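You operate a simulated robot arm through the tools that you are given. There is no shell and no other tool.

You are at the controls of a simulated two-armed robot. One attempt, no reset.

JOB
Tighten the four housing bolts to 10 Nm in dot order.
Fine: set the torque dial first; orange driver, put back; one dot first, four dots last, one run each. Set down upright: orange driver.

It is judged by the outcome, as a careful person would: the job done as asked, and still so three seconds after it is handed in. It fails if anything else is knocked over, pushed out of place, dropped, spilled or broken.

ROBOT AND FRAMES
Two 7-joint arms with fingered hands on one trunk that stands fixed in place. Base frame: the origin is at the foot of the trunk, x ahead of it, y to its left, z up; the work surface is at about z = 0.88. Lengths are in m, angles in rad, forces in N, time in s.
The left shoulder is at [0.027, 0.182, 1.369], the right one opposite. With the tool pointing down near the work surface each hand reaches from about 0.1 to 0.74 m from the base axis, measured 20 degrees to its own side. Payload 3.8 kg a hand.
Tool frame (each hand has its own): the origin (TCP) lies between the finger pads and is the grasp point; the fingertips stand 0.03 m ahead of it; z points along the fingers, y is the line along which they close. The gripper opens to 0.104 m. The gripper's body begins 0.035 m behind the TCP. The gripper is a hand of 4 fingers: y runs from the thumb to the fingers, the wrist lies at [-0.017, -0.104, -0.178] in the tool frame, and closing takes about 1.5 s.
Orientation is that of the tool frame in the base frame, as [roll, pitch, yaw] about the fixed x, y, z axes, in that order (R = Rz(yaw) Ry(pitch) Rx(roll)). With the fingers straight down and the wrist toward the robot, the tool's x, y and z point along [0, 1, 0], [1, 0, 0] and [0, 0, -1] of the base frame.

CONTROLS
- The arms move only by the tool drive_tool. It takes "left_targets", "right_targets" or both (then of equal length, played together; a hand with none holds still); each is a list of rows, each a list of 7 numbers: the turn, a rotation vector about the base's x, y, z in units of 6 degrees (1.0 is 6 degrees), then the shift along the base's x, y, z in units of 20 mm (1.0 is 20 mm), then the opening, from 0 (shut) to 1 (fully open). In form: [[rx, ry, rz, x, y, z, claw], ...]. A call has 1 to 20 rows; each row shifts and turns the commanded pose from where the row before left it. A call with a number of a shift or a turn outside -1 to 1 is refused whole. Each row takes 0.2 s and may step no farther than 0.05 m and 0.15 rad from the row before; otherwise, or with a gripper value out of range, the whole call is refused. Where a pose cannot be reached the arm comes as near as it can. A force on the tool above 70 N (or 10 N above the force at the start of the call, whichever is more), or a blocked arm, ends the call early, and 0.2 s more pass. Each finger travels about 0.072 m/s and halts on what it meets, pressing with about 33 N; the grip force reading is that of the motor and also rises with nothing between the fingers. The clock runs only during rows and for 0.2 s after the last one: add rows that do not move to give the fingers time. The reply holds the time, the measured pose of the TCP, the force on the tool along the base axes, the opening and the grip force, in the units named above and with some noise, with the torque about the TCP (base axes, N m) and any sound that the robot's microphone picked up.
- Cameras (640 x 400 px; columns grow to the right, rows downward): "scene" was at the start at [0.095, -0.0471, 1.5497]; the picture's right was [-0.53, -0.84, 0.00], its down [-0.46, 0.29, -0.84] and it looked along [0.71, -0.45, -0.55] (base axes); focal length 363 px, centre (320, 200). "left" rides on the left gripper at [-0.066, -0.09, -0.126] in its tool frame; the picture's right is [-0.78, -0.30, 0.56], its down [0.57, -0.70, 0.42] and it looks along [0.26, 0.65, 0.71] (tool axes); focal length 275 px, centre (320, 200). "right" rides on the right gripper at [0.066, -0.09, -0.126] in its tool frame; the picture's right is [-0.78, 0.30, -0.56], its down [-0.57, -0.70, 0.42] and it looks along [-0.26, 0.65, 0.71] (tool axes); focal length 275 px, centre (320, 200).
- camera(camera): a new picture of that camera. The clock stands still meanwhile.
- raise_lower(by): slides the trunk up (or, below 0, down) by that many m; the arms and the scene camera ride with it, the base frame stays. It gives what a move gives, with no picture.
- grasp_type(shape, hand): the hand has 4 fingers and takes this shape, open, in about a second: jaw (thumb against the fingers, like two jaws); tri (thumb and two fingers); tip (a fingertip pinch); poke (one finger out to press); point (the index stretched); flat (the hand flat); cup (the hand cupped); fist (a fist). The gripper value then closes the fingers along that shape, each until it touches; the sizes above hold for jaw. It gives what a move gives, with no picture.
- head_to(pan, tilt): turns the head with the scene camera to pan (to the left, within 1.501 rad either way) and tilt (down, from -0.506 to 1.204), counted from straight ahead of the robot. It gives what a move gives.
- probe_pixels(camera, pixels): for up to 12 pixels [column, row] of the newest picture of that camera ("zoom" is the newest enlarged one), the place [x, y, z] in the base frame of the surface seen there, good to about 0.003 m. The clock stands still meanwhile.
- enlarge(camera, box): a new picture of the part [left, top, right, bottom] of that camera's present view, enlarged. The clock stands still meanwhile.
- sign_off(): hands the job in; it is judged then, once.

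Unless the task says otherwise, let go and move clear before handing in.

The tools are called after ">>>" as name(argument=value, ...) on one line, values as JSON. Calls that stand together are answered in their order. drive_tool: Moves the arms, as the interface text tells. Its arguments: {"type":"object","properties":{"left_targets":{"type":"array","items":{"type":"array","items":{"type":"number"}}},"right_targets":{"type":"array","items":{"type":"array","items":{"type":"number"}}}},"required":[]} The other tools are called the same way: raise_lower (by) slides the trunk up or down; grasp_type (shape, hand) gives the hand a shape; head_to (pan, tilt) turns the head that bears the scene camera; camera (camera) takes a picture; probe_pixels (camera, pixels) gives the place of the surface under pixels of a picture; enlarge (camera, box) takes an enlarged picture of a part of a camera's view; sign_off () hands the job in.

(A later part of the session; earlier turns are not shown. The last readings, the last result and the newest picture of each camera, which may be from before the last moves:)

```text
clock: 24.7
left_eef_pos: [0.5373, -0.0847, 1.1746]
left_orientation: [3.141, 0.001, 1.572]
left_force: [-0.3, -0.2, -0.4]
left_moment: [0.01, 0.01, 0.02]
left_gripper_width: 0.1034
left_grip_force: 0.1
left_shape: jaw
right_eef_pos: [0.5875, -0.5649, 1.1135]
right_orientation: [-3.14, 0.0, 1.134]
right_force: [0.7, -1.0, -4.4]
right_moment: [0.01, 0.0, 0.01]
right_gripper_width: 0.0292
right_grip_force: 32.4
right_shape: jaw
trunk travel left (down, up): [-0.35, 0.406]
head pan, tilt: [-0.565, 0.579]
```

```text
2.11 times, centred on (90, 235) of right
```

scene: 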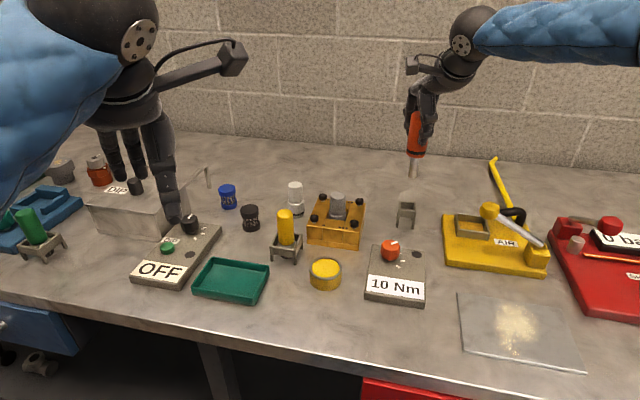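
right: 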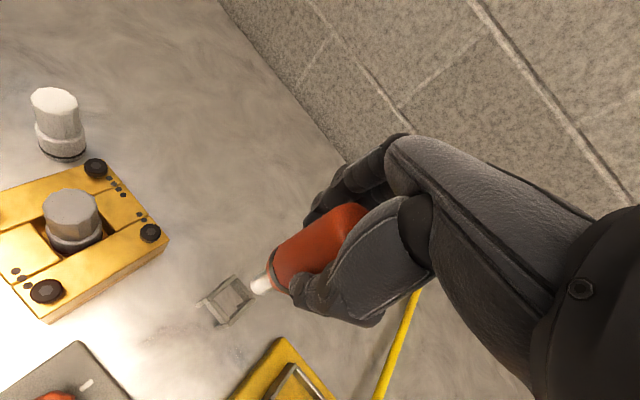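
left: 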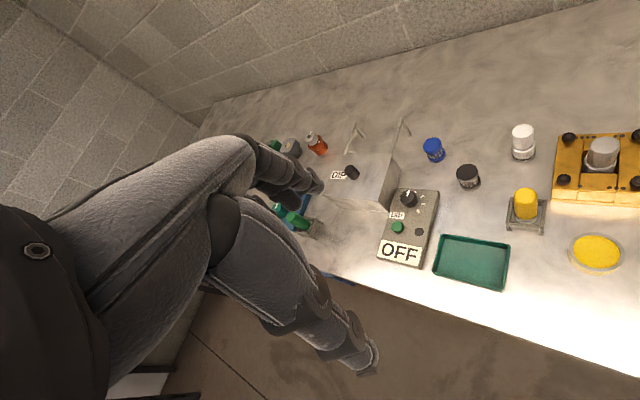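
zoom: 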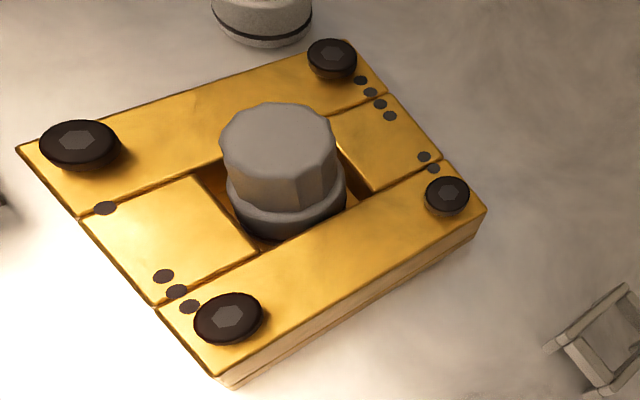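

The dots are confirmed from a second view. I'll probe the bolt head centres in this zoom and in the scene view.

>>> probe_pixels(camera="zoom", pixels=[[76, 139], [332, 53], [447, 190], [229, 314], [278, 130], [105, 208], [60, 165], [200, 340], [430, 200], [345, 78]])

>>> probe_pixels(camera="scene", pixels=[[314.2, 216.4], [322.7, 195.3], [359.5, 200], [354.2, 221.6], [338, 193], [323.5, 225]])

```text
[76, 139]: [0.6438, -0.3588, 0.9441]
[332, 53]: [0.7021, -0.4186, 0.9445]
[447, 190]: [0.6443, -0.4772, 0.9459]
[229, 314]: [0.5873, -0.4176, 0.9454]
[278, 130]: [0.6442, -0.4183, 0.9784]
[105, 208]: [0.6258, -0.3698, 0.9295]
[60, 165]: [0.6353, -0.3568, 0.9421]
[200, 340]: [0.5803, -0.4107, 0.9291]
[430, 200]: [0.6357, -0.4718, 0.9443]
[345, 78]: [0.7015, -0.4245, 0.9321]
```

```text
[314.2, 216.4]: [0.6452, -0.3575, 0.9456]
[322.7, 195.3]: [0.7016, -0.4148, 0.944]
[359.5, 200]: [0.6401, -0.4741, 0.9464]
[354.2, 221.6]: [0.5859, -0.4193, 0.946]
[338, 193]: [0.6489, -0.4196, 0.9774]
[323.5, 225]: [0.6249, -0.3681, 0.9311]
```

The bolt centres fit a clean square: #1 (0.6445, -0.358), #2 (0.6425, -0.4755), #3 (0.587, -0.4185), #4 (0.7015, -0.4165), with heads at z≈0.9455. I'll carry the driver over bolt #1 with the tip about 7 cm above it.

>>> drive_tool(right_targets=[[0, 0, 0, 0, 0, 0.5, 0.1], [0, 0, 0, 0, 0, 0.5, 0.1], [0, 0, 0, 0.24, 0.87, 0, 0.1], [0, 0, 0, 0.24, 0.87, 0, 0.1], [0, 0, 0, 0.24, 0.87, 0, 0.1], [0, 0, 0, 0.24, 0.87, 0, 0.1], [0, 0, 0, 0.24, 0.87, 0, 0.1], [0, 0, 0, 0.24, 0.87, 0, 0.1], [0, 0, 0, 0.24, 0.87, 0, 0.1], [0, 0, 0, 0.24, 0.87, 0, 0.1], [0, 0, 0, 0.24, 0.87, 0, 0.1], [0, 0, 0, 0.24, 0.87, 0, 0.1], [0, 0, 0, 0.24, 0.87, 0, 0.1], [0, 0, 0, 0.24, 0.87, 0, 0.1], [0, 0, 0, 0, 0, 0, 0.1]])

>>> camera(camera="scene")

>>> camera(camera="right")

>>> camera(camera="left")

```text
clock: 27.9
left_eef_pos: [0.5352, -0.0848, 1.1746]
left_orientation: [3.141, 0.001, 1.573]
left_force: [-0.4, -0.4, -0.6]
left_moment: [0.0, 0.0, -0.01]
left_gripper_width: 0.1035
left_grip_force: 0.1
left_shape: jaw
right_eef_pos: [0.6439, -0.3553, 1.1323]
right_orientation: [-3.141, -0.001, 1.133]
right_force: [1.1, -0.3, -4.4]
right_moment: [0.03, 0.0, 0.01]
right_gripper_width: 0.0294
right_grip_force: 32.9
right_shape: jaw
trunk travel left (down, up): [-0.35, 0.406]
head pan, tilt: [-0.565, 0.579]
```

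```text
taken
```

scene: 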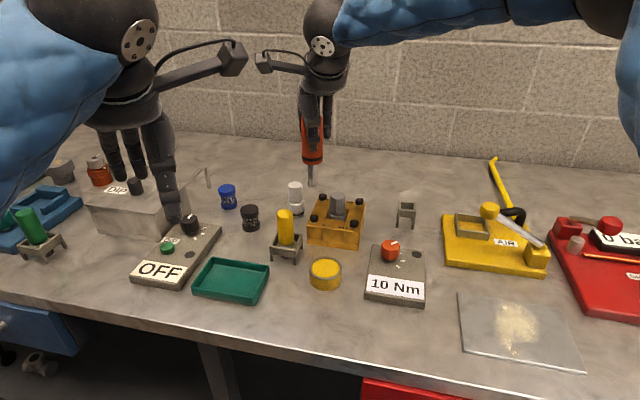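

```text
taken
```

right: 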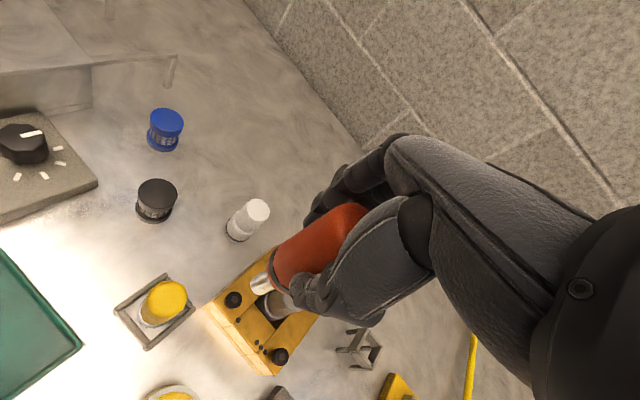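

```text
taken
```

left: 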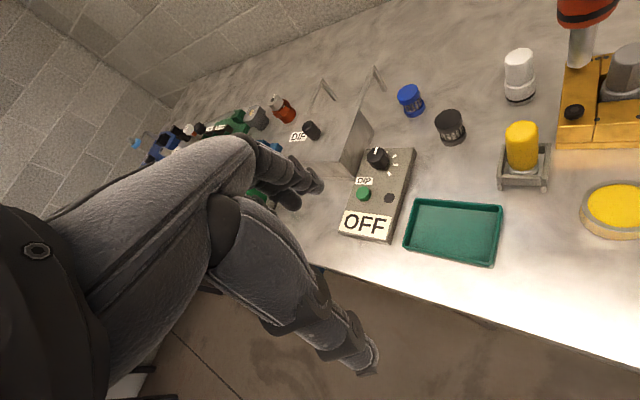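

The driver is over bolt #1's corner. I'll measure the bit tip now, from scene and left views, to correct the lateral offset.

>>> enlarge(camera="scene", box=[285, 145, 345, 225])

>>> enlarge(camera="left", box=[540, 0, 640, 130])

>>> enlarge(camera="right", box=[200, 230, 320, 380])

>>> probe_pixels(camera="scene", pixels=[[310, 184], [310.5, 179], [311, 172], [312, 160], [310, 150], [314.5, 216.5]])

>>> probe_pixels(camera="right", pixels=[[254, 289], [260, 285], [266, 282], [234, 300], [280, 356]])

>>> probe_pixels(camera="left", pixels=[[580, 62], [581, 50], [583, 38], [585, 15], [574, 110]])

```text
5.00 times, centred on (315, 185) of scene
```

zoom: 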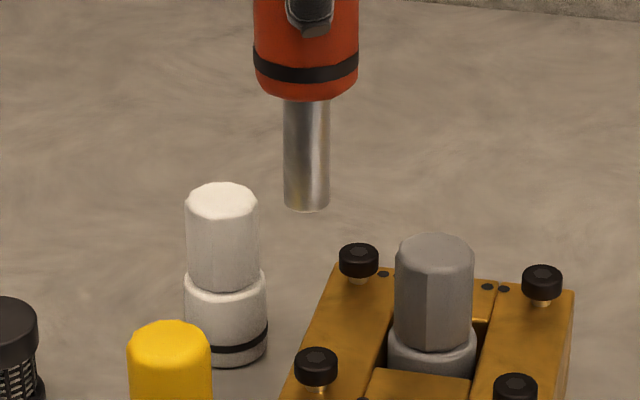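

```text
3.08 times, centred on (590, 65) of left
```

zoom: 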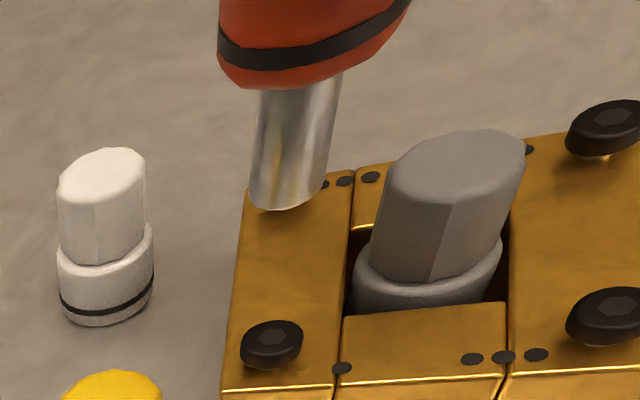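

```text
2.67 times, centred on (260, 305) of right
```

zoom: 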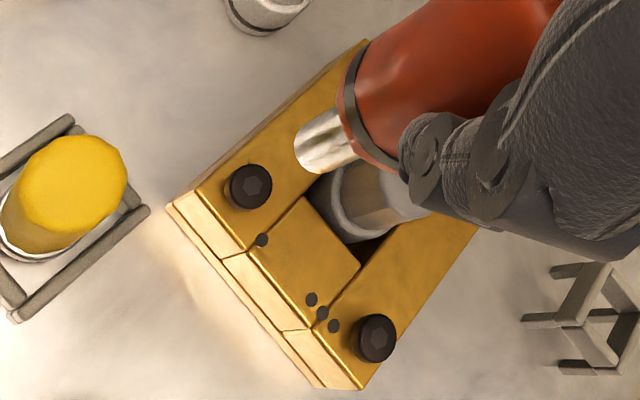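

```text
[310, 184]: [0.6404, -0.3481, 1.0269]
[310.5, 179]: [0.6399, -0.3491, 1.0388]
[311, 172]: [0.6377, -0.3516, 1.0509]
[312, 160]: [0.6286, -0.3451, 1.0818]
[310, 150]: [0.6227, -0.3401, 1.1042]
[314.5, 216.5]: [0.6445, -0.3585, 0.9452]
```

```text
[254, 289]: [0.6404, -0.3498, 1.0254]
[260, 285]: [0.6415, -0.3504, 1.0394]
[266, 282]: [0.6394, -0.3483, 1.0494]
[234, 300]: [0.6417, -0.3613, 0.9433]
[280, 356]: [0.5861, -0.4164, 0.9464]
```

```text
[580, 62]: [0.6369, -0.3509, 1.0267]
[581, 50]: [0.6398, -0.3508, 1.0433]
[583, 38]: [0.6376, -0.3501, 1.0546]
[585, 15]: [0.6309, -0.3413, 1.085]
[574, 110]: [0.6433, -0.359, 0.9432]
```

Three views put the bit axis at about (0.6453, -0.3565), and bolt #1 is at (0.6445, -0.358). I'll correct by about 1.5 mm and descend to just above the head.

>>> drive_tool(right_targets=[[0, 0, 0, -0.04, -0.08, -0.8, 0.1], [0, 0, 0, 0, 0, -0.9, 0.1], [0, 0, 0, 0, 0, -0.9, 0.1], [0, 0, 0, 0, 0, -0.6, 0.1], [0, 0, 0, 0, 0, 0, 0.1]])

>>> enlarge(camera="scene", box=[285, 165, 365, 255])

>>> enlarge(camera="left", box=[540, 30, 640, 160])

>>> enlarge(camera="right", box=[200, 230, 320, 380])

```text
clock: 29.1
left_eef_pos: [0.5365, -0.0839, 1.175]
left_orientation: [-3.14, 0.0, 1.572]
left_force: [-0.2, -0.3, -0.2]
left_moment: [-0.03, -0.01, 0.0]
left_gripper_width: 0.1036
left_grip_force: 0.1
left_shape: jaw
right_eef_pos: [0.6435, -0.3567, 1.0685]
right_orientation: [3.14, 0.0, 1.136]
right_force: [0.4, -0.8, -3.9]
right_moment: [0.01, 0.01, 0.03]
right_gripper_width: 0.0296
right_grip_force: 33.5
right_shape: jaw
trunk travel left (down, up): [-0.35, 0.406]
head pan, tilt: [-0.565, 0.579]
```

```text
4.44 times, centred on (325, 210) of scene
```

zoom: 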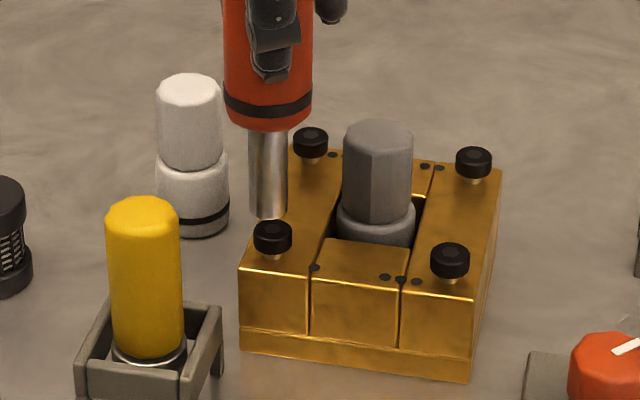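

```text
3.08 times, centred on (590, 95) of left
```

zoom: 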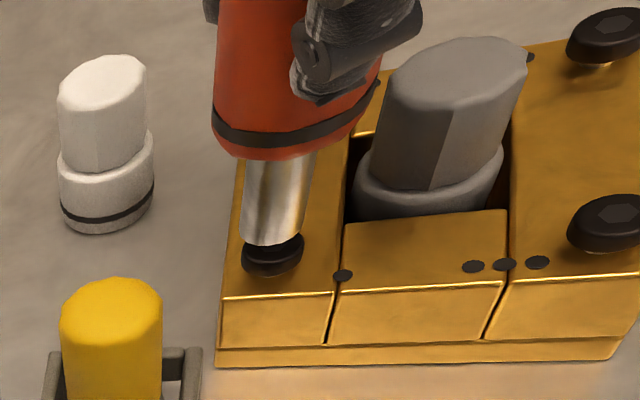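

```text
2.67 times, centred on (260, 305) of right
```

zoom: 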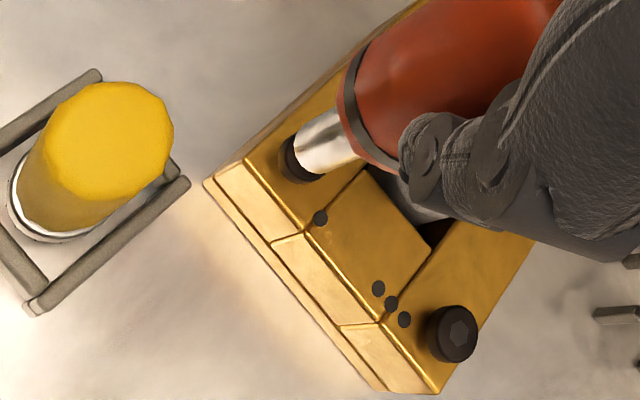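

The bit is about 1 cm above bolt #1. All three views show it needs about 2 mm more toward -y. I'll nudge it and come nearer.

>>> drive_tool(right_targets=[[0, 0, 0, -0.05, -0.1, -0.15, 0.1], [0, 0, 0, 0, 0, -0.15, 0.1], [0, 0, 0, 0, 0, 0, 0.1]])

>>> enlarge(camera="scene", box=[295, 185, 345, 235])

>>> enlarge(camera="left", box=[550, 60, 610, 140])

>>> enlarge(camera="right", box=[220, 250, 290, 330])

```text
clock: 29.9
left_eef_pos: [0.5361, -0.0837, 1.1732]
left_orientation: [-3.141, -0.001, 1.572]
left_force: [-0.6, -1.1, 0.4]
left_moment: [-0.02, -0.01, 0.01]
left_gripper_width: 0.1036
left_grip_force: 0.2
left_shape: jaw
right_eef_pos: [0.6424, -0.3575, 1.0642]
right_orientation: [-3.14, 0.002, 1.134]
right_force: [0.1, 0.3, -4.1]
right_moment: [-0.02, -0.01, 0.02]
right_gripper_width: 0.0296
right_grip_force: 32.5
right_shape: jaw
trunk travel left (down, up): [-0.35, 0.406]
head pan, tilt: [-0.565, 0.579]
```

```text
8.00 times, centred on (320, 210) of scene
```

zoom: 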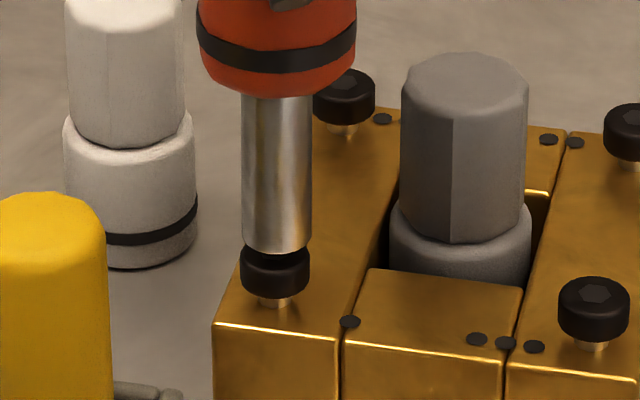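

```text
5.00 times, centred on (580, 100) of left
```

zoom: 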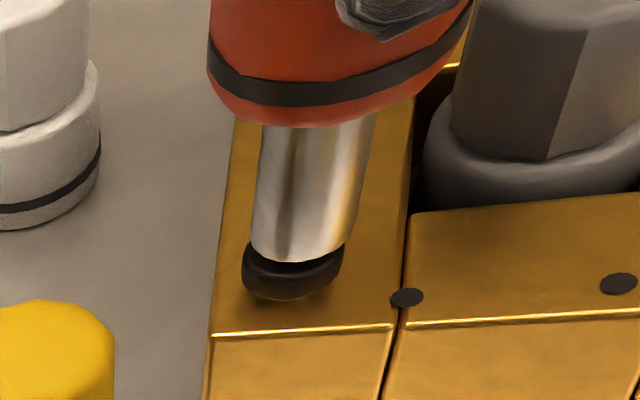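

```text
5.00 times, centred on (255, 290) of right
```

zoom: 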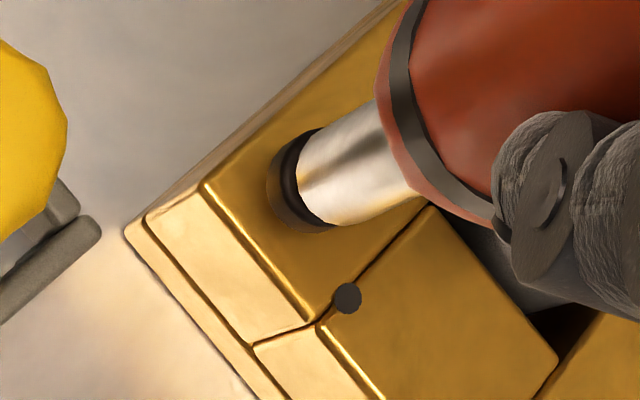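

The bit is now well centred over bolt #1 in all three views (bit 275 and bolt 275 in the scene zoom). I'll lower it slowly, watching for contact force or a sound.

>>> drive_tool(right_targets=[[0, 0, 0, 0, 0, -0.1, 0.05], [0, 0, 0, 0, 0, -0.1, 0.05], [0, 0, 0, 0, 0, -0.1, 0.05], [0, 0, 0, 0, 0, 0, 0.05]])

>>> enlarge(camera="scene", box=[295, 185, 345, 235])

```text
clock: 30.9
left_eef_pos: [0.5358, -0.0846, 1.1756]
left_orientation: [-3.141, 0.0, 1.572]
left_force: [-0.1, 0.7, 0.2]
left_moment: [0.0, -0.01, 0.0]
left_gripper_width: 0.1035
left_grip_force: 0.1
left_shape: jaw
right_eef_pos: [0.6422, -0.3572, 1.0582]
right_orientation: [3.141, 0.0, 1.135]
right_force: [-0.2, 0.8, -1.5]
right_moment: [0.0, -0.01, 0.02]
right_gripper_width: 0.0292
right_grip_force: 32.9
right_shape: jaw
trunk travel left (down, up): [-0.35, 0.406]
head pan, tilt: [-0.565, 0.579]
```

```text
8.00 times, centred on (320, 210) of scene
```

zoom: 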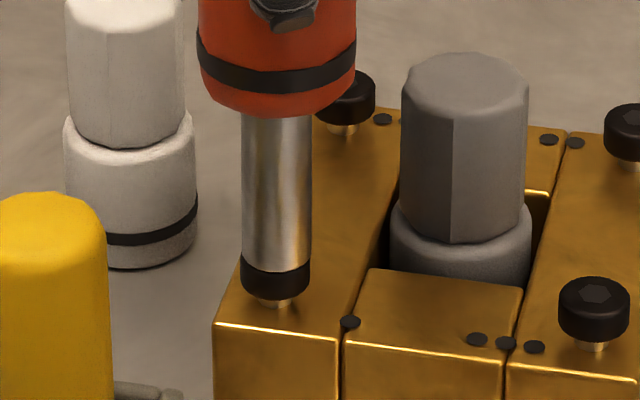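

The bit has just touched the head, with the load easing from -4.1 to -1.5 N. I'll press in by another 1–2 mm and listen.

>>> drive_tool(right_targets=[[0, 0, 0, 0, 0, -0.05, 0.05], [0, 0, 0, 0, 0, -0.05, 0.05], [0, 0, 0, 0, 0, 0, 0.05]])

>>> enlarge(camera="scene", box=[295, 185, 345, 235])

>>> camera(camera="scene")

```text
clock: 31.7
left_eef_pos: [0.5362, -0.0855, 1.1749]
left_orientation: [3.141, -0.001, 1.571]
left_force: [0.3, -0.8, 0.0]
left_moment: [-0.02, 0.03, -0.05]
left_gripper_width: 0.1037
left_grip_force: 0.0
left_shape: jaw
right_eef_pos: [0.6418, -0.3574, 1.0557]
right_orientation: [3.139, 0.001, 1.135]
right_force: [0.6, -0.1, 1.2]
right_moment: [-0.03, -0.08, 0.0]
right_gripper_width: 0.0293
right_grip_force: 32.2
right_shape: jaw
trunk travel left (down, up): [-0.35, 0.406]
head pan, tilt: [-0.565, 0.579]
```

```text
8.00 times, centred on (320, 210) of scene
```

zoom: 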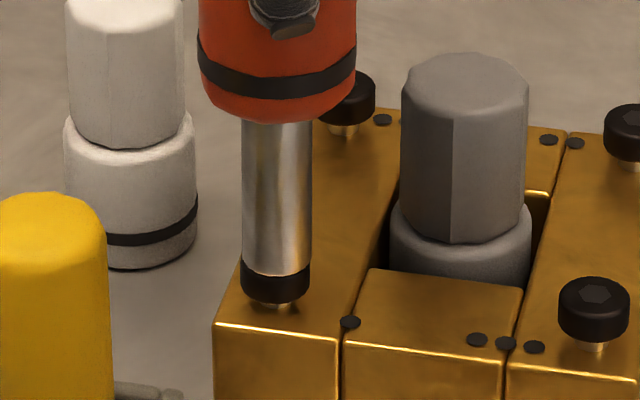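

```text
taken
```

scene: 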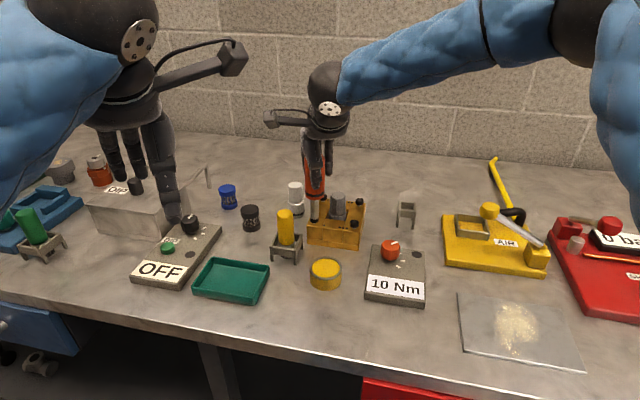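

The bolt head seems to sink slightly (its lower edge moved from 298 to 303 in the zoom), but there is no sound yet. I'll press a little more and hold to let any run proceed.

>>> drive_tool(right_targets=[[0, 0, 0, 0, 0, -0.05, 0.05], [0, 0, 0, 0, 0, -0.05, 0.05], [0, 0, 0, 0, 0, 0, 0.05], [0, 0, 0, 0, 0, 0, 0.05], [0, 0, 0, 0, 0, 0, 0.05]])

>>> enlarge(camera="scene", box=[295, 185, 345, 235])

>>> enlarge(camera="scene", box=[350, 220, 440, 310])

```text
clock: 32.9
left_eef_pos: [0.5359, -0.0843, 1.1744]
left_orientation: [-3.14, 0.0, 1.573]
left_force: [0.6, 0.1, -0.3]
left_moment: [-0.01, -0.02, 0.01]
left_gripper_width: 0.1036
left_grip_force: 0.1
left_shape: jaw
right_eef_pos: [0.6416, -0.3582, 1.0536]
right_orientation: [-3.141, 0.002, 1.134]
right_force: [0.8, 1.2, 3.6]
right_moment: [0.02, 0.03, -0.01]
right_gripper_width: 0.0294
right_grip_force: 32.6
right_shape: jaw
trunk travel left (down, up): [-0.35, 0.406]
head pan, tilt: [-0.565, 0.579]
```

```text
8.00 times, centred on (320, 210) of scene
```

zoom: 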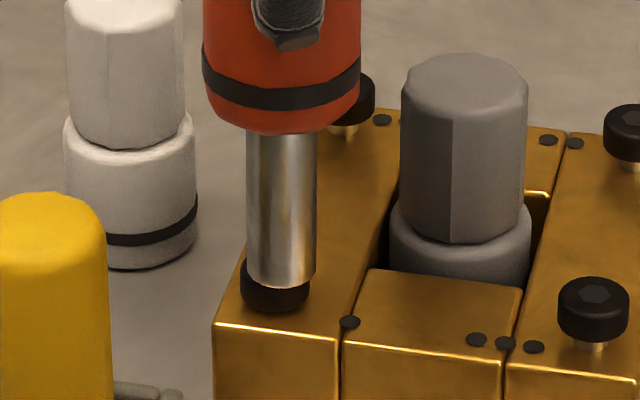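

```text
4.44 times, centred on (395, 265) of scene
```

zoom: 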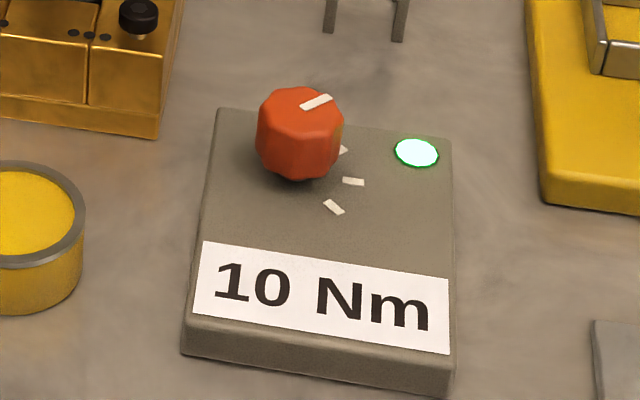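

The panel lamp at (416,152 in the zoom) has lit green and bolt #1 is now flush, with no thread showing. I'll hold one short beat to confirm the state is steady before lifting.

>>> drive_tool(right_targets=[[0, 0, 0, 0, 0, 0, 0.05]])

>>> enlarge(camera="scene", box=[295, 185, 345, 235])

>>> enlarge(camera="left", box=[550, 60, 610, 140])

>>> enlarge(camera="scene", box=[350, 220, 440, 310])

```text
clock: 33.3
left_eef_pos: [0.5357, -0.0847, 1.1746]
left_orientation: [-3.141, 0.0, 1.571]
left_force: [0.1, -0.4, 0.7]
left_moment: [-0.01, -0.03, -0.01]
left_gripper_width: 0.1034
left_grip_force: 0.1
left_shape: jaw
right_eef_pos: [0.6402, -0.3572, 1.0532]
right_orientation: [3.141, 0.001, 1.134]
right_force: [-0.2, 1.2, 3.0]
right_moment: [0.03, -0.03, 0.02]
right_gripper_width: 0.0295
right_grip_force: 32.6
right_shape: jaw
trunk travel left (down, up): [-0.35, 0.406]
head pan, tilt: [-0.565, 0.579]
```

```text
8.00 times, centred on (320, 210) of scene
```

zoom: 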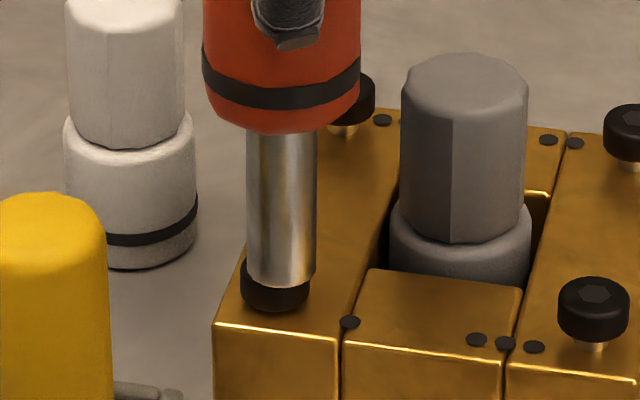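

```text
5.00 times, centred on (580, 100) of left
```

zoom: 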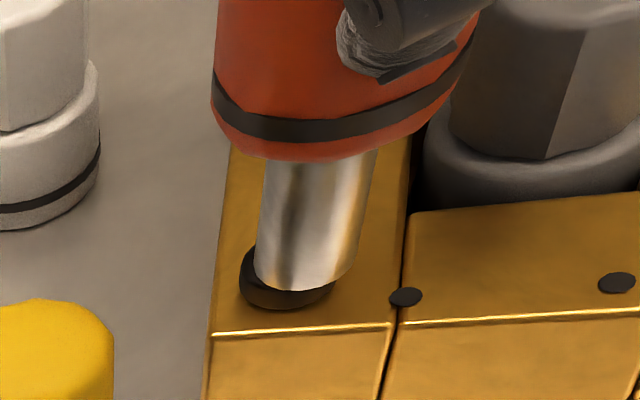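

```text
4.44 times, centred on (395, 265) of scene
```

zoom: 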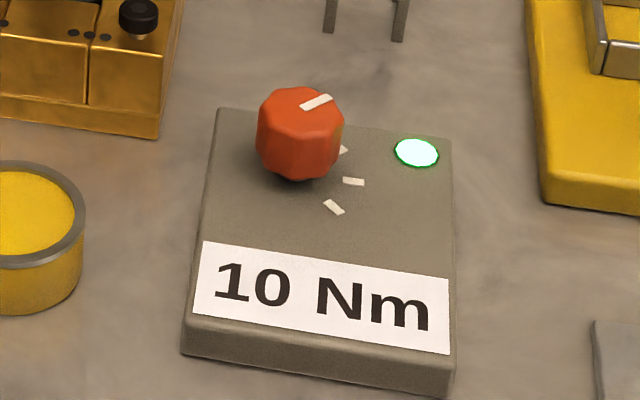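

The lamp is steady green and bolt #1 is seated, so its run is done. I'll lift straight off and check.

>>> drive_tool(right_targets=[[0, 0, 0, 0, 0, 0.4, 0.05], [0, 0, 0, 0, 0, 0.8, 0.05], [0, 0, 0, 0, 0, 0.9, 0.05], [0, 0, 0, 0, 0, 0.9, 0.05], [0, 0, 0, 0, 0, 0.9, 0.05], [0, 0, 0, 0, 0, 0, 0.05]])

>>> camera(camera="scene")

>>> enlarge(camera="scene", box=[290, 150, 370, 250])

>>> enlarge(camera="scene", box=[350, 220, 440, 310])

>>> enlarge(camera="left", box=[540, 0, 640, 130])

```text
clock: 34.7
left_eef_pos: [0.5367, -0.0843, 1.1747]
left_orientation: [3.141, 0.0, 1.572]
left_force: [0.1, -0.2, -0.1]
left_moment: [-0.02, -0.01, -0.02]
left_gripper_width: 0.1035
left_grip_force: 0.0
left_shape: jaw
right_eef_pos: [0.641, -0.3582, 1.1311]
right_orientation: [-3.139, -0.001, 1.132]
right_force: [0.2, 0.5, -4.1]
right_moment: [0.01, 0.02, -0.01]
right_gripper_width: 0.0297
right_grip_force: 33.3
right_shape: jaw
trunk travel left (down, up): [-0.35, 0.406]
head pan, tilt: [-0.565, 0.579]
```

```text
taken
```

scene: 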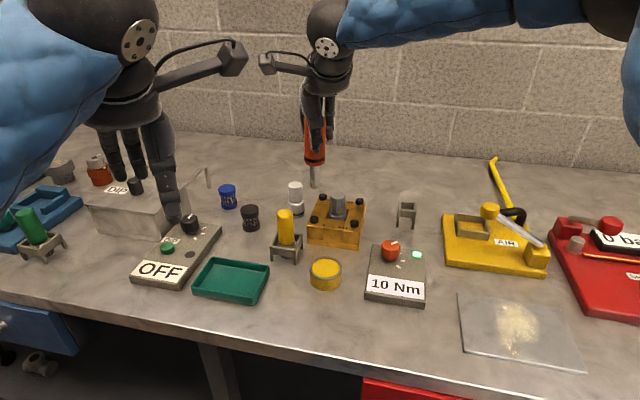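

```text
4.00 times, centred on (330, 200) of scene
```

zoom: 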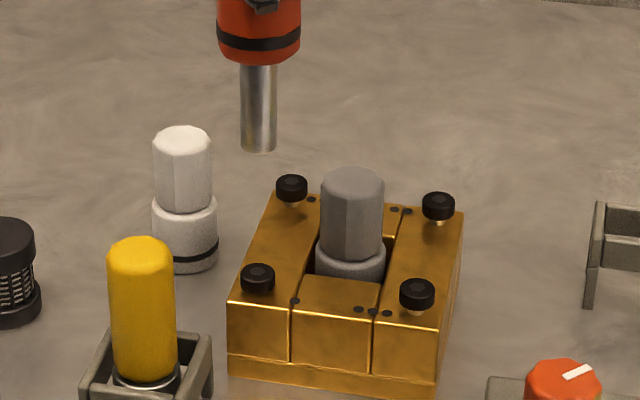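

```text
4.44 times, centred on (395, 265) of scene
```

zoom: 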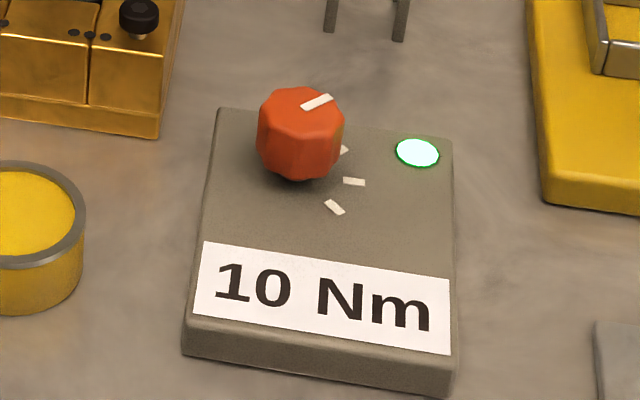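

```text
3.08 times, centred on (590, 65) of left
```

zoom: 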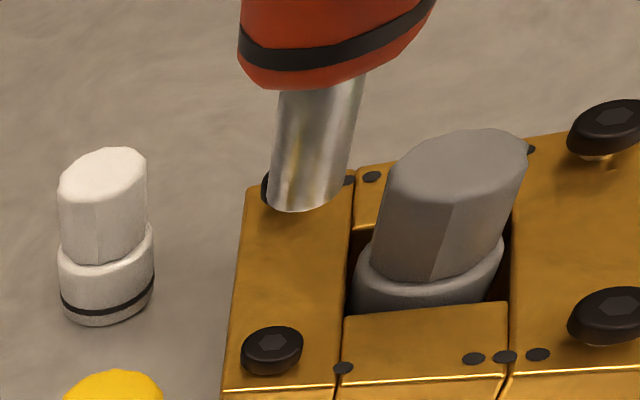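

Bolt #1 is seated and the lamp stays green. I'll move across to bolt #2 (back-right), with the tip 4 cm above the central pin.

>>> drive_tool(right_targets=[[0, 0, 0, 0, -0.83, 0, 0.05], [0, 0, 0, 0, -0.83, 0, 0.05], [0, 0, 0, 0, -0.83, 0, 0.05], [0, 0, 0, 0, -0.83, 0, 0.05], [0, 0, 0, 0, -0.83, 0, 0.05], [0, 0, 0, 0, -0.83, 0, 0.05], [0, 0, 0, -0.03, -0.83, 0, 0.05], [0, 0, 0, 0, 0, -0.5, 0.05], [0, 0, 0, 0, 0, -0.9, 0.05], [0, 0, 0, 0, 0, -0.9, 0.05], [0, 0, 0, 0, 0, -0.6, 0.05], [0, 0, 0, 0, 0, 0, 0.05]])

>>> camera(camera="scene")

>>> enlarge(camera="scene", box=[335, 165, 385, 225])

>>> enlarge(camera="left", box=[580, 30, 640, 130])

>>> enlarge(camera="right", box=[210, 240, 300, 340])

```text
clock: 37.3
left_eef_pos: [0.5356, -0.0851, 1.1739]
left_orientation: [3.14, -0.001, 1.572]
left_force: [-0.9, -1.2, 0.9]
left_moment: [-0.05, -0.03, 0.01]
left_gripper_width: 0.1036
left_grip_force: 0.1
left_shape: jaw
right_eef_pos: [0.643, -0.4744, 1.073]
right_orientation: [-3.14, -0.001, 1.135]
right_force: [0.0, 0.0, -4.0]
right_moment: [0.02, 0.02, 0.01]
right_gripper_width: 0.0294
right_grip_force: 33.4
right_shape: jaw
trunk travel left (down, up): [-0.35, 0.406]
head pan, tilt: [-0.565, 0.579]
```

```text
taken
```

scene: 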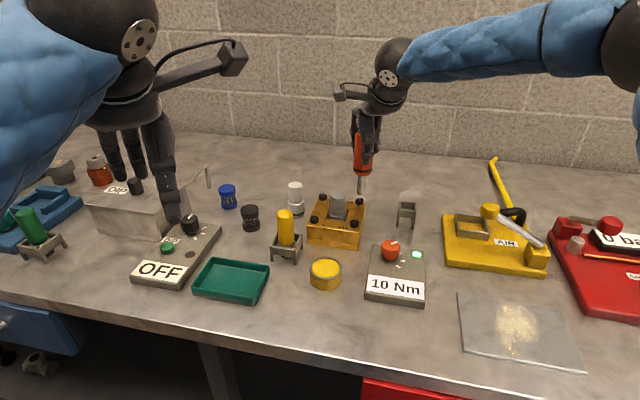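

```text
6.67 times, centred on (360, 195) of scene
```

zoom: 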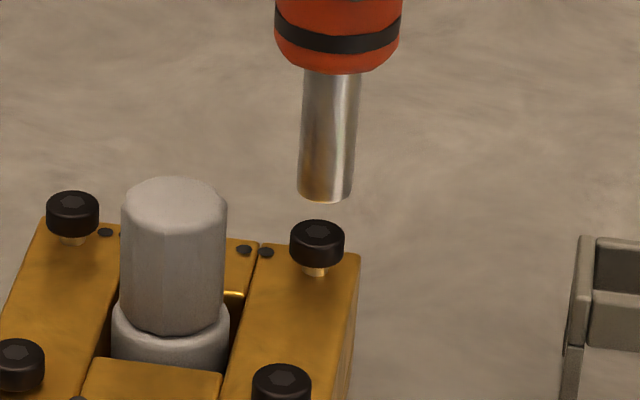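

```text
4.00 times, centred on (610, 80) of left
```

zoom: 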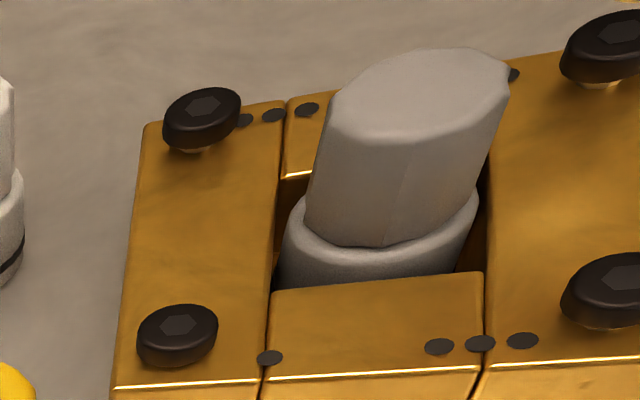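

```text
4.00 times, centred on (255, 290) of right
```

zoom: 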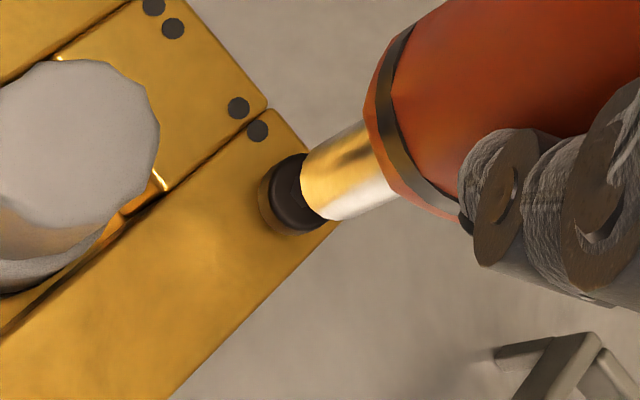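

In the scene zoom the bit is slightly right of bolt #2 (axis 323, bolt 317). I'll probe both the bit and the bolt to get the depth offset too.

>>> probe_pixels(camera="zoom", pixels=[[322, 188], [330, 184], [345, 177], [360, 168], [290, 185], [280, 195], [300, 170], [295, 205], [262, 200]])

>>> probe_pixels(camera="scene", pixels=[[360.9, 192], [361.2, 186], [361.4, 180], [359.5, 199.5], [359.5, 201], [359.5, 203.5]])

>>> enlarge(camera="left", box=[590, 0, 640, 70])

```text
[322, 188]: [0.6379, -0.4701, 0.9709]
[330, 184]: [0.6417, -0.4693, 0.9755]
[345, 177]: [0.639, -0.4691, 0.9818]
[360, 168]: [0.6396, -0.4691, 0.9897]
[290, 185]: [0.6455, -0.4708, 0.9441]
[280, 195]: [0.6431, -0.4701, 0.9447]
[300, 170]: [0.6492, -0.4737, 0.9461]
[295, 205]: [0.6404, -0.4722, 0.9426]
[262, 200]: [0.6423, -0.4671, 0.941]
```

```text
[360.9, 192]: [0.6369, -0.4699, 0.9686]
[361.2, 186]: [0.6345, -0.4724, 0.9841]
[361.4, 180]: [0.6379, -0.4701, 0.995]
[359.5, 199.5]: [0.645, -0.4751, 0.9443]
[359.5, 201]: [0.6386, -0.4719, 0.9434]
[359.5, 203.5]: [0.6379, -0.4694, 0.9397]
```

```text
5.71 times, centred on (615, 35) of left
```

zoom: 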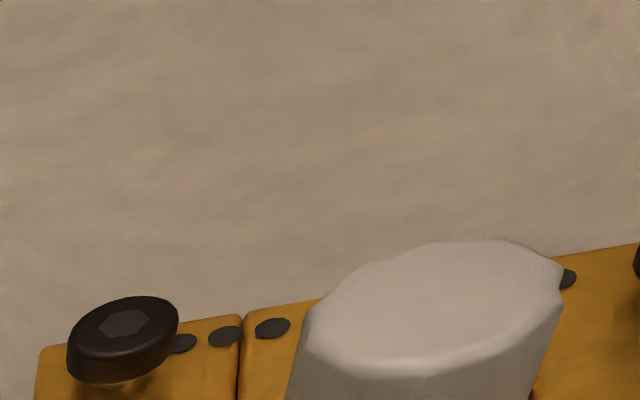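

Probes put the bit axis at (0.6435, -0.4767) and bolt #2 at about (0.643, -0.476), which is close. I'll nudge 1 mm toward +y and come down to a few mm above for a final check.

>>> drive_tool(right_targets=[[0, 0, 0, 0, 0.05, -0.25, 0.05], [0, 0, 0, 0, 0, -0.2, 0.05], [0, 0, 0, 0, 0, 0, 0.05]])

>>> enlarge(camera="scene", box=[335, 175, 385, 225])

>>> enlarge(camera="right", box=[215, 250, 285, 330])

```text
clock: 38.1
left_eef_pos: [0.5353, -0.084, 1.1747]
left_orientation: [3.141, 0.001, 1.573]
left_force: [0.5, 0.3, -0.2]
left_moment: [0.0, 0.04, 0.0]
left_gripper_width: 0.1034
left_grip_force: 0.0
left_shape: jaw
right_eef_pos: [0.6422, -0.4728, 1.0656]
right_orientation: [-3.141, -0.001, 1.135]
right_force: [0.5, -0.1, -4.2]
right_moment: [0.02, 0.04, -0.03]
right_gripper_width: 0.0299
right_grip_force: 32.8
right_shape: jaw
trunk travel left (down, up): [-0.35, 0.406]
head pan, tilt: [-0.565, 0.579]
```

```text
8.00 times, centred on (360, 200) of scene
```

zoom: 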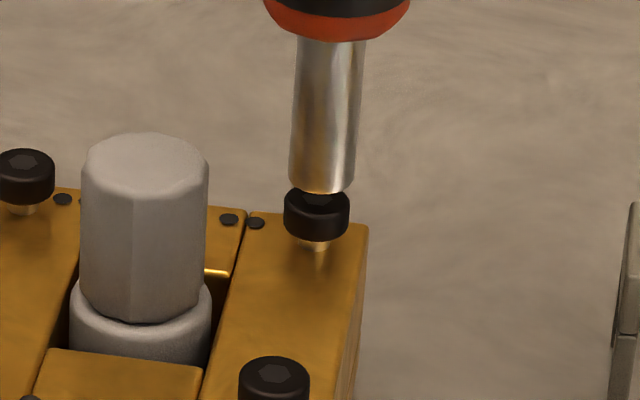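

```text
5.00 times, centred on (250, 290) of right
```

zoom: 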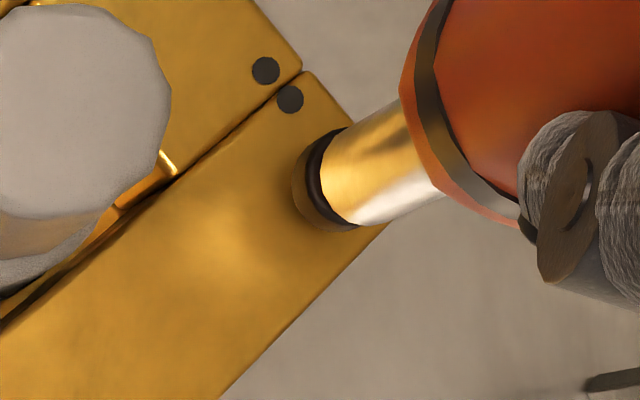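

The alignment on bolt #2 is within about 1 mm. I'll make a tiny final nudge and lower to contact, then press on smoothly as for bolt #1.

>>> drive_tool(right_targets=[[0, 0, 0, 0.02, 0.03, -0.12, 0.05], [0, 0, 0, 0, 0, -0.12, 0.05], [0, 0, 0, 0, 0, -0.1, 0.05], [0, 0, 0, 0, 0, -0.05, 0.05], [0, 0, 0, 0, 0, -0.05, 0.05], [0, 0, 0, 0, 0, -0.05, 0.05], [0, 0, 0, 0, 0, 0, 0.05]])

>>> enlarge(camera="scene", box=[335, 175, 385, 225])

>>> enlarge(camera="scene", box=[350, 220, 440, 310])

```text
clock: 39.7
left_eef_pos: [0.5341, -0.0831, 1.1747]
left_orientation: [-3.14, -0.001, 1.572]
left_force: [-0.5, 0.1, -0.2]
left_moment: [-0.04, 0.01, -0.01]
left_gripper_width: 0.1036
left_grip_force: 0.1
left_shape: jaw
right_eef_pos: [0.6416, -0.4722, 1.0561]
right_orientation: [3.141, 0.0, 1.134]
right_force: [-1.3, -0.1, 2.0]
right_moment: [0.01, -0.03, 0.02]
right_gripper_width: 0.0294
right_grip_force: 33.5
right_shape: jaw
trunk travel left (down, up): [-0.35, 0.406]
head pan, tilt: [-0.565, 0.579]
```

```text
8.00 times, centred on (360, 200) of scene
```

zoom: 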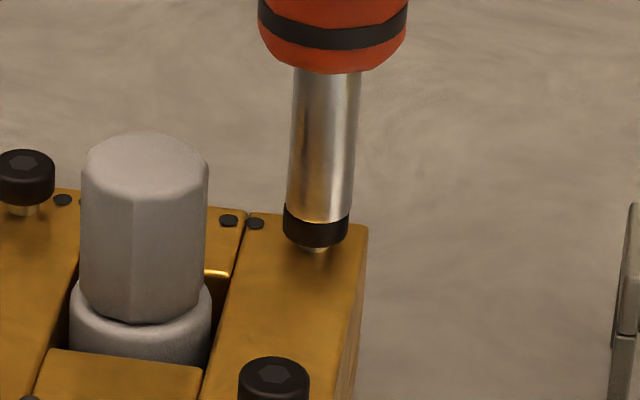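

```text
4.44 times, centred on (395, 265) of scene
```

zoom: 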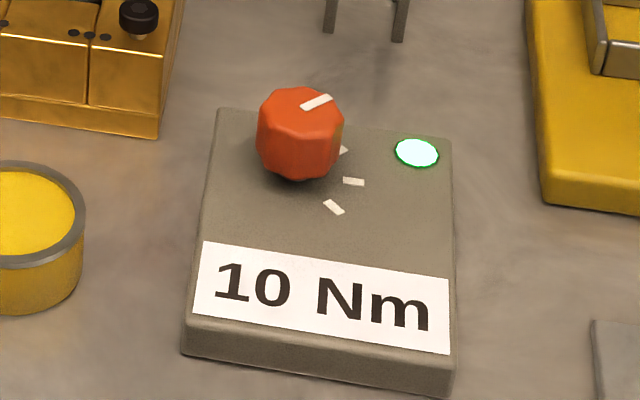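

The bit is on bolt #2, which is sinking but still shows a sliver of thread (315,250). I'll keep pressing gently and hold.

>>> drive_tool(right_targets=[[0, 0, 0, 0, 0, -0.05, 0.05], [0, 0, 0, 0, 0, -0.05, 0.05], [0, 0, 0, 0, 0, 0, 0.05], [0, 0, 0, 0, 0, 0, 0.05], [0, 0, 0, 0, 0, 0, 0.05]])

>>> enlarge(camera="scene", box=[335, 175, 385, 225])

>>> enlarge(camera="scene", box=[350, 220, 440, 310])

```text
clock: 40.9
left_eef_pos: [0.5349, -0.083, 1.1744]
left_orientation: [-3.141, 0.0, 1.572]
left_force: [-0.1, 0.0, 0.6]
left_moment: [0.0, -0.03, 0.0]
left_gripper_width: 0.1035
left_grip_force: 0.1
left_shape: jaw
right_eef_pos: [0.6415, -0.472, 1.053]
right_orientation: [-3.141, 0.0, 1.135]
right_force: [-1.1, 1.1, 5.1]
right_moment: [0.0, -0.02, 0.01]
right_gripper_width: 0.0295
right_grip_force: 33.1
right_shape: jaw
trunk travel left (down, up): [-0.35, 0.406]
head pan, tilt: [-0.565, 0.579]
```

```text
8.00 times, centred on (360, 200) of scene
```

zoom: 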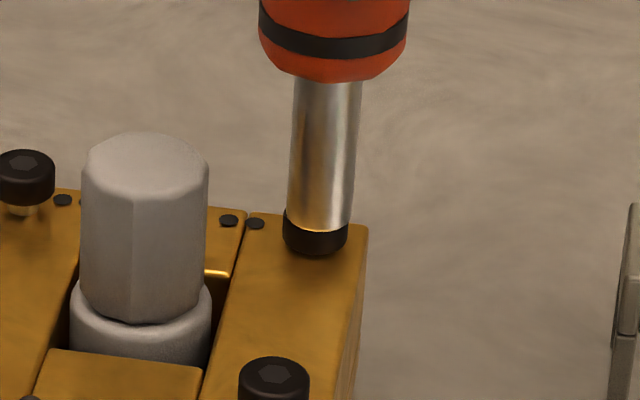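

```text
4.44 times, centred on (395, 265) of scene
```

zoom: 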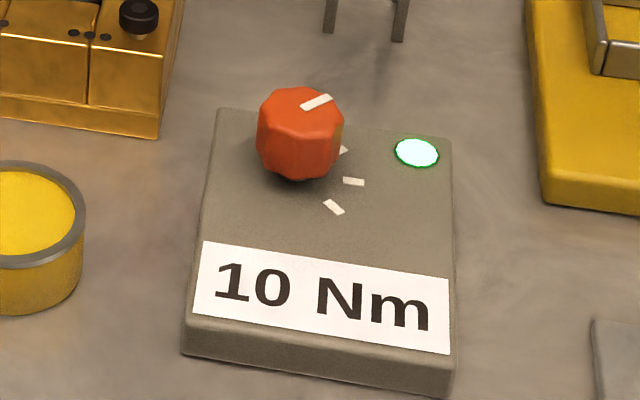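

Bolt #2 now looks flush, with no thread visible. The lamp stayed lit from the first run, so I'll hold briefly to be sure this run completes, then check for change.

>>> drive_tool(right_targets=[[0, 0, 0, 0, 0, 0, 0.05], [0, 0, 0, 0, 0, 0, 0.05]])

>>> enlarge(camera="scene", box=[335, 175, 385, 225])

>>> enlarge(camera="right", box=[215, 250, 285, 330])

```text
clock: 41.5
left_eef_pos: [0.5355, -0.0835, 1.1741]
left_orientation: [3.14, 0.001, 1.572]
left_force: [-0.1, 0.5, -1.0]
left_moment: [0.0, 0.0, 0.01]
left_gripper_width: 0.1034
left_grip_force: 0.0
left_shape: jaw
right_eef_pos: [0.6407, -0.4727, 1.0534]
right_orientation: [3.141, 0.0, 1.134]
right_force: [-1.1, 0.8, 4.6]
right_moment: [-0.02, -0.02, 0.01]
right_gripper_width: 0.0298
right_grip_force: 33.0
right_shape: jaw
trunk travel left (down, up): [-0.35, 0.406]
head pan, tilt: [-0.565, 0.579]
```

```text
8.00 times, centred on (360, 200) of scene
```

zoom: 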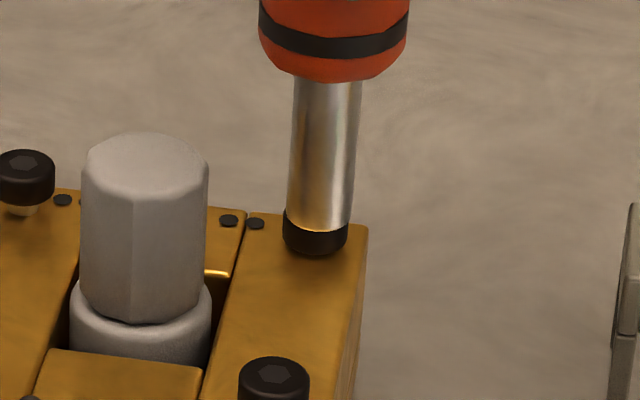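

```text
5.00 times, centred on (250, 290) of right
```

zoom: 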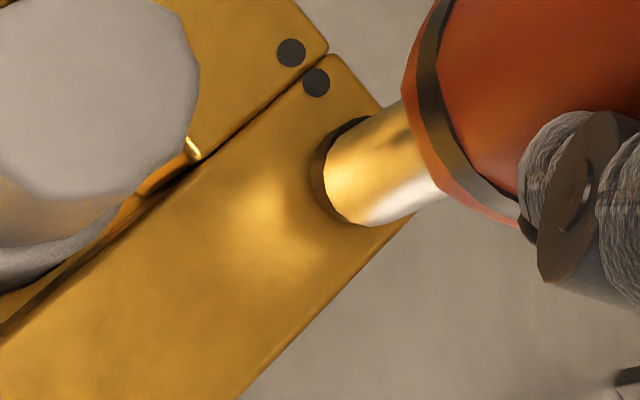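

The view is unchanged and the bolt is fully seated, so I'll lift straight off bolt #2 and compare it with bolt #1.

>>> drive_tool(right_targets=[[0, 0, 0, 0, 0, 0.4, 0.05], [0, 0, 0, 0, 0, 0.8, 0.05], [0, 0, 0, 0, 0, 0.9, 0.05], [0, 0, 0, 0, 0, 0.9, 0.05], [0, 0, 0, 0, 0, 0.9, 0.05], [0, 0, 0, 0, 0, 0, 0.05]])

>>> camera(camera="scene")

>>> enlarge(camera="scene", box=[300, 180, 375, 255])

>>> enlarge(camera="scene", box=[350, 220, 440, 310])

>>> enlarge(camera="left", box=[570, 0, 640, 140])

```text
clock: 42.9
left_eef_pos: [0.536, -0.0837, 1.1739]
left_orientation: [3.14, 0.0, 1.573]
left_force: [0.5, 0.2, 0.2]
left_moment: [-0.01, -0.01, 0.02]
left_gripper_width: 0.1034
left_grip_force: 0.0
left_shape: jaw
right_eef_pos: [0.6425, -0.4722, 1.1299]
right_orientation: [-3.139, 0.0, 1.134]
right_force: [0.1, -0.4, -4.8]
right_moment: [0.04, 0.01, -0.01]
right_gripper_width: 0.0291
right_grip_force: 32.8
right_shape: jaw
trunk travel left (down, up): [-0.35, 0.406]
head pan, tilt: [-0.565, 0.579]
```

```text
taken
```

scene: 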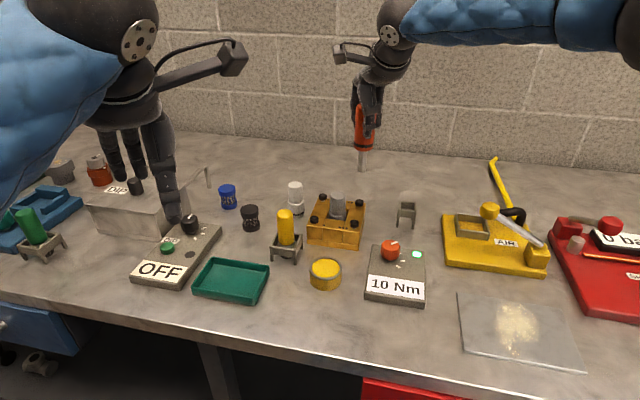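

```text
5.33 times, centred on (338, 218) of scene
```

zoom: 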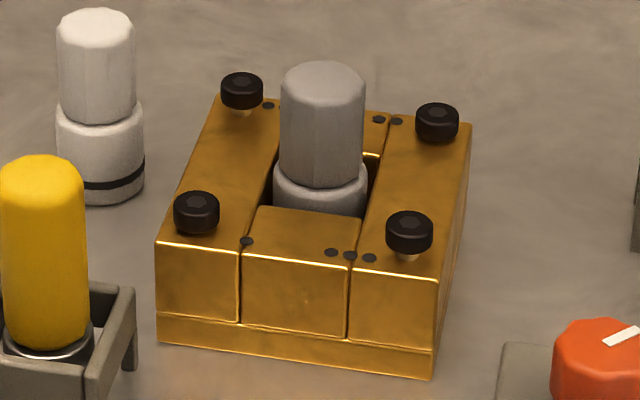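

```text
4.44 times, centred on (395, 265) of scene
```

zoom: 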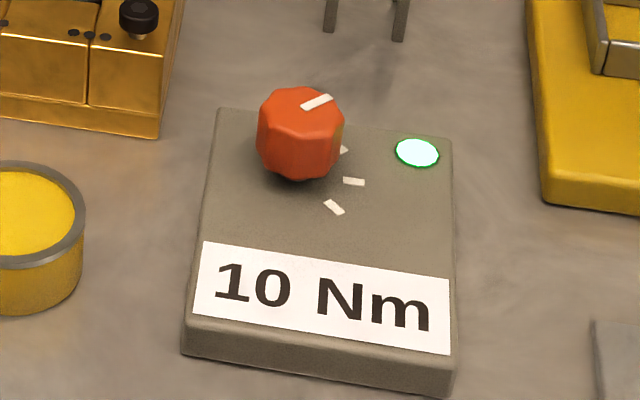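

```text
2.86 times, centred on (605, 70) of left
```

zoom: 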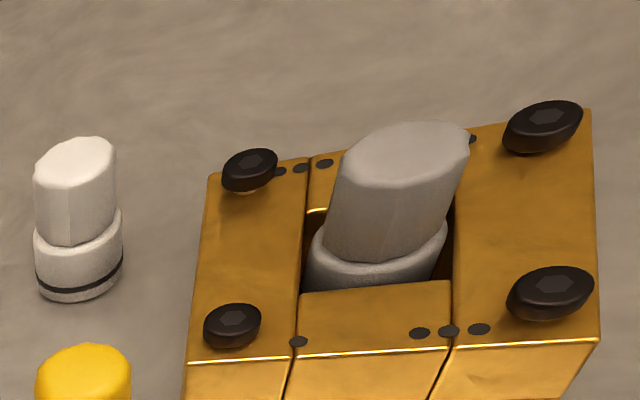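

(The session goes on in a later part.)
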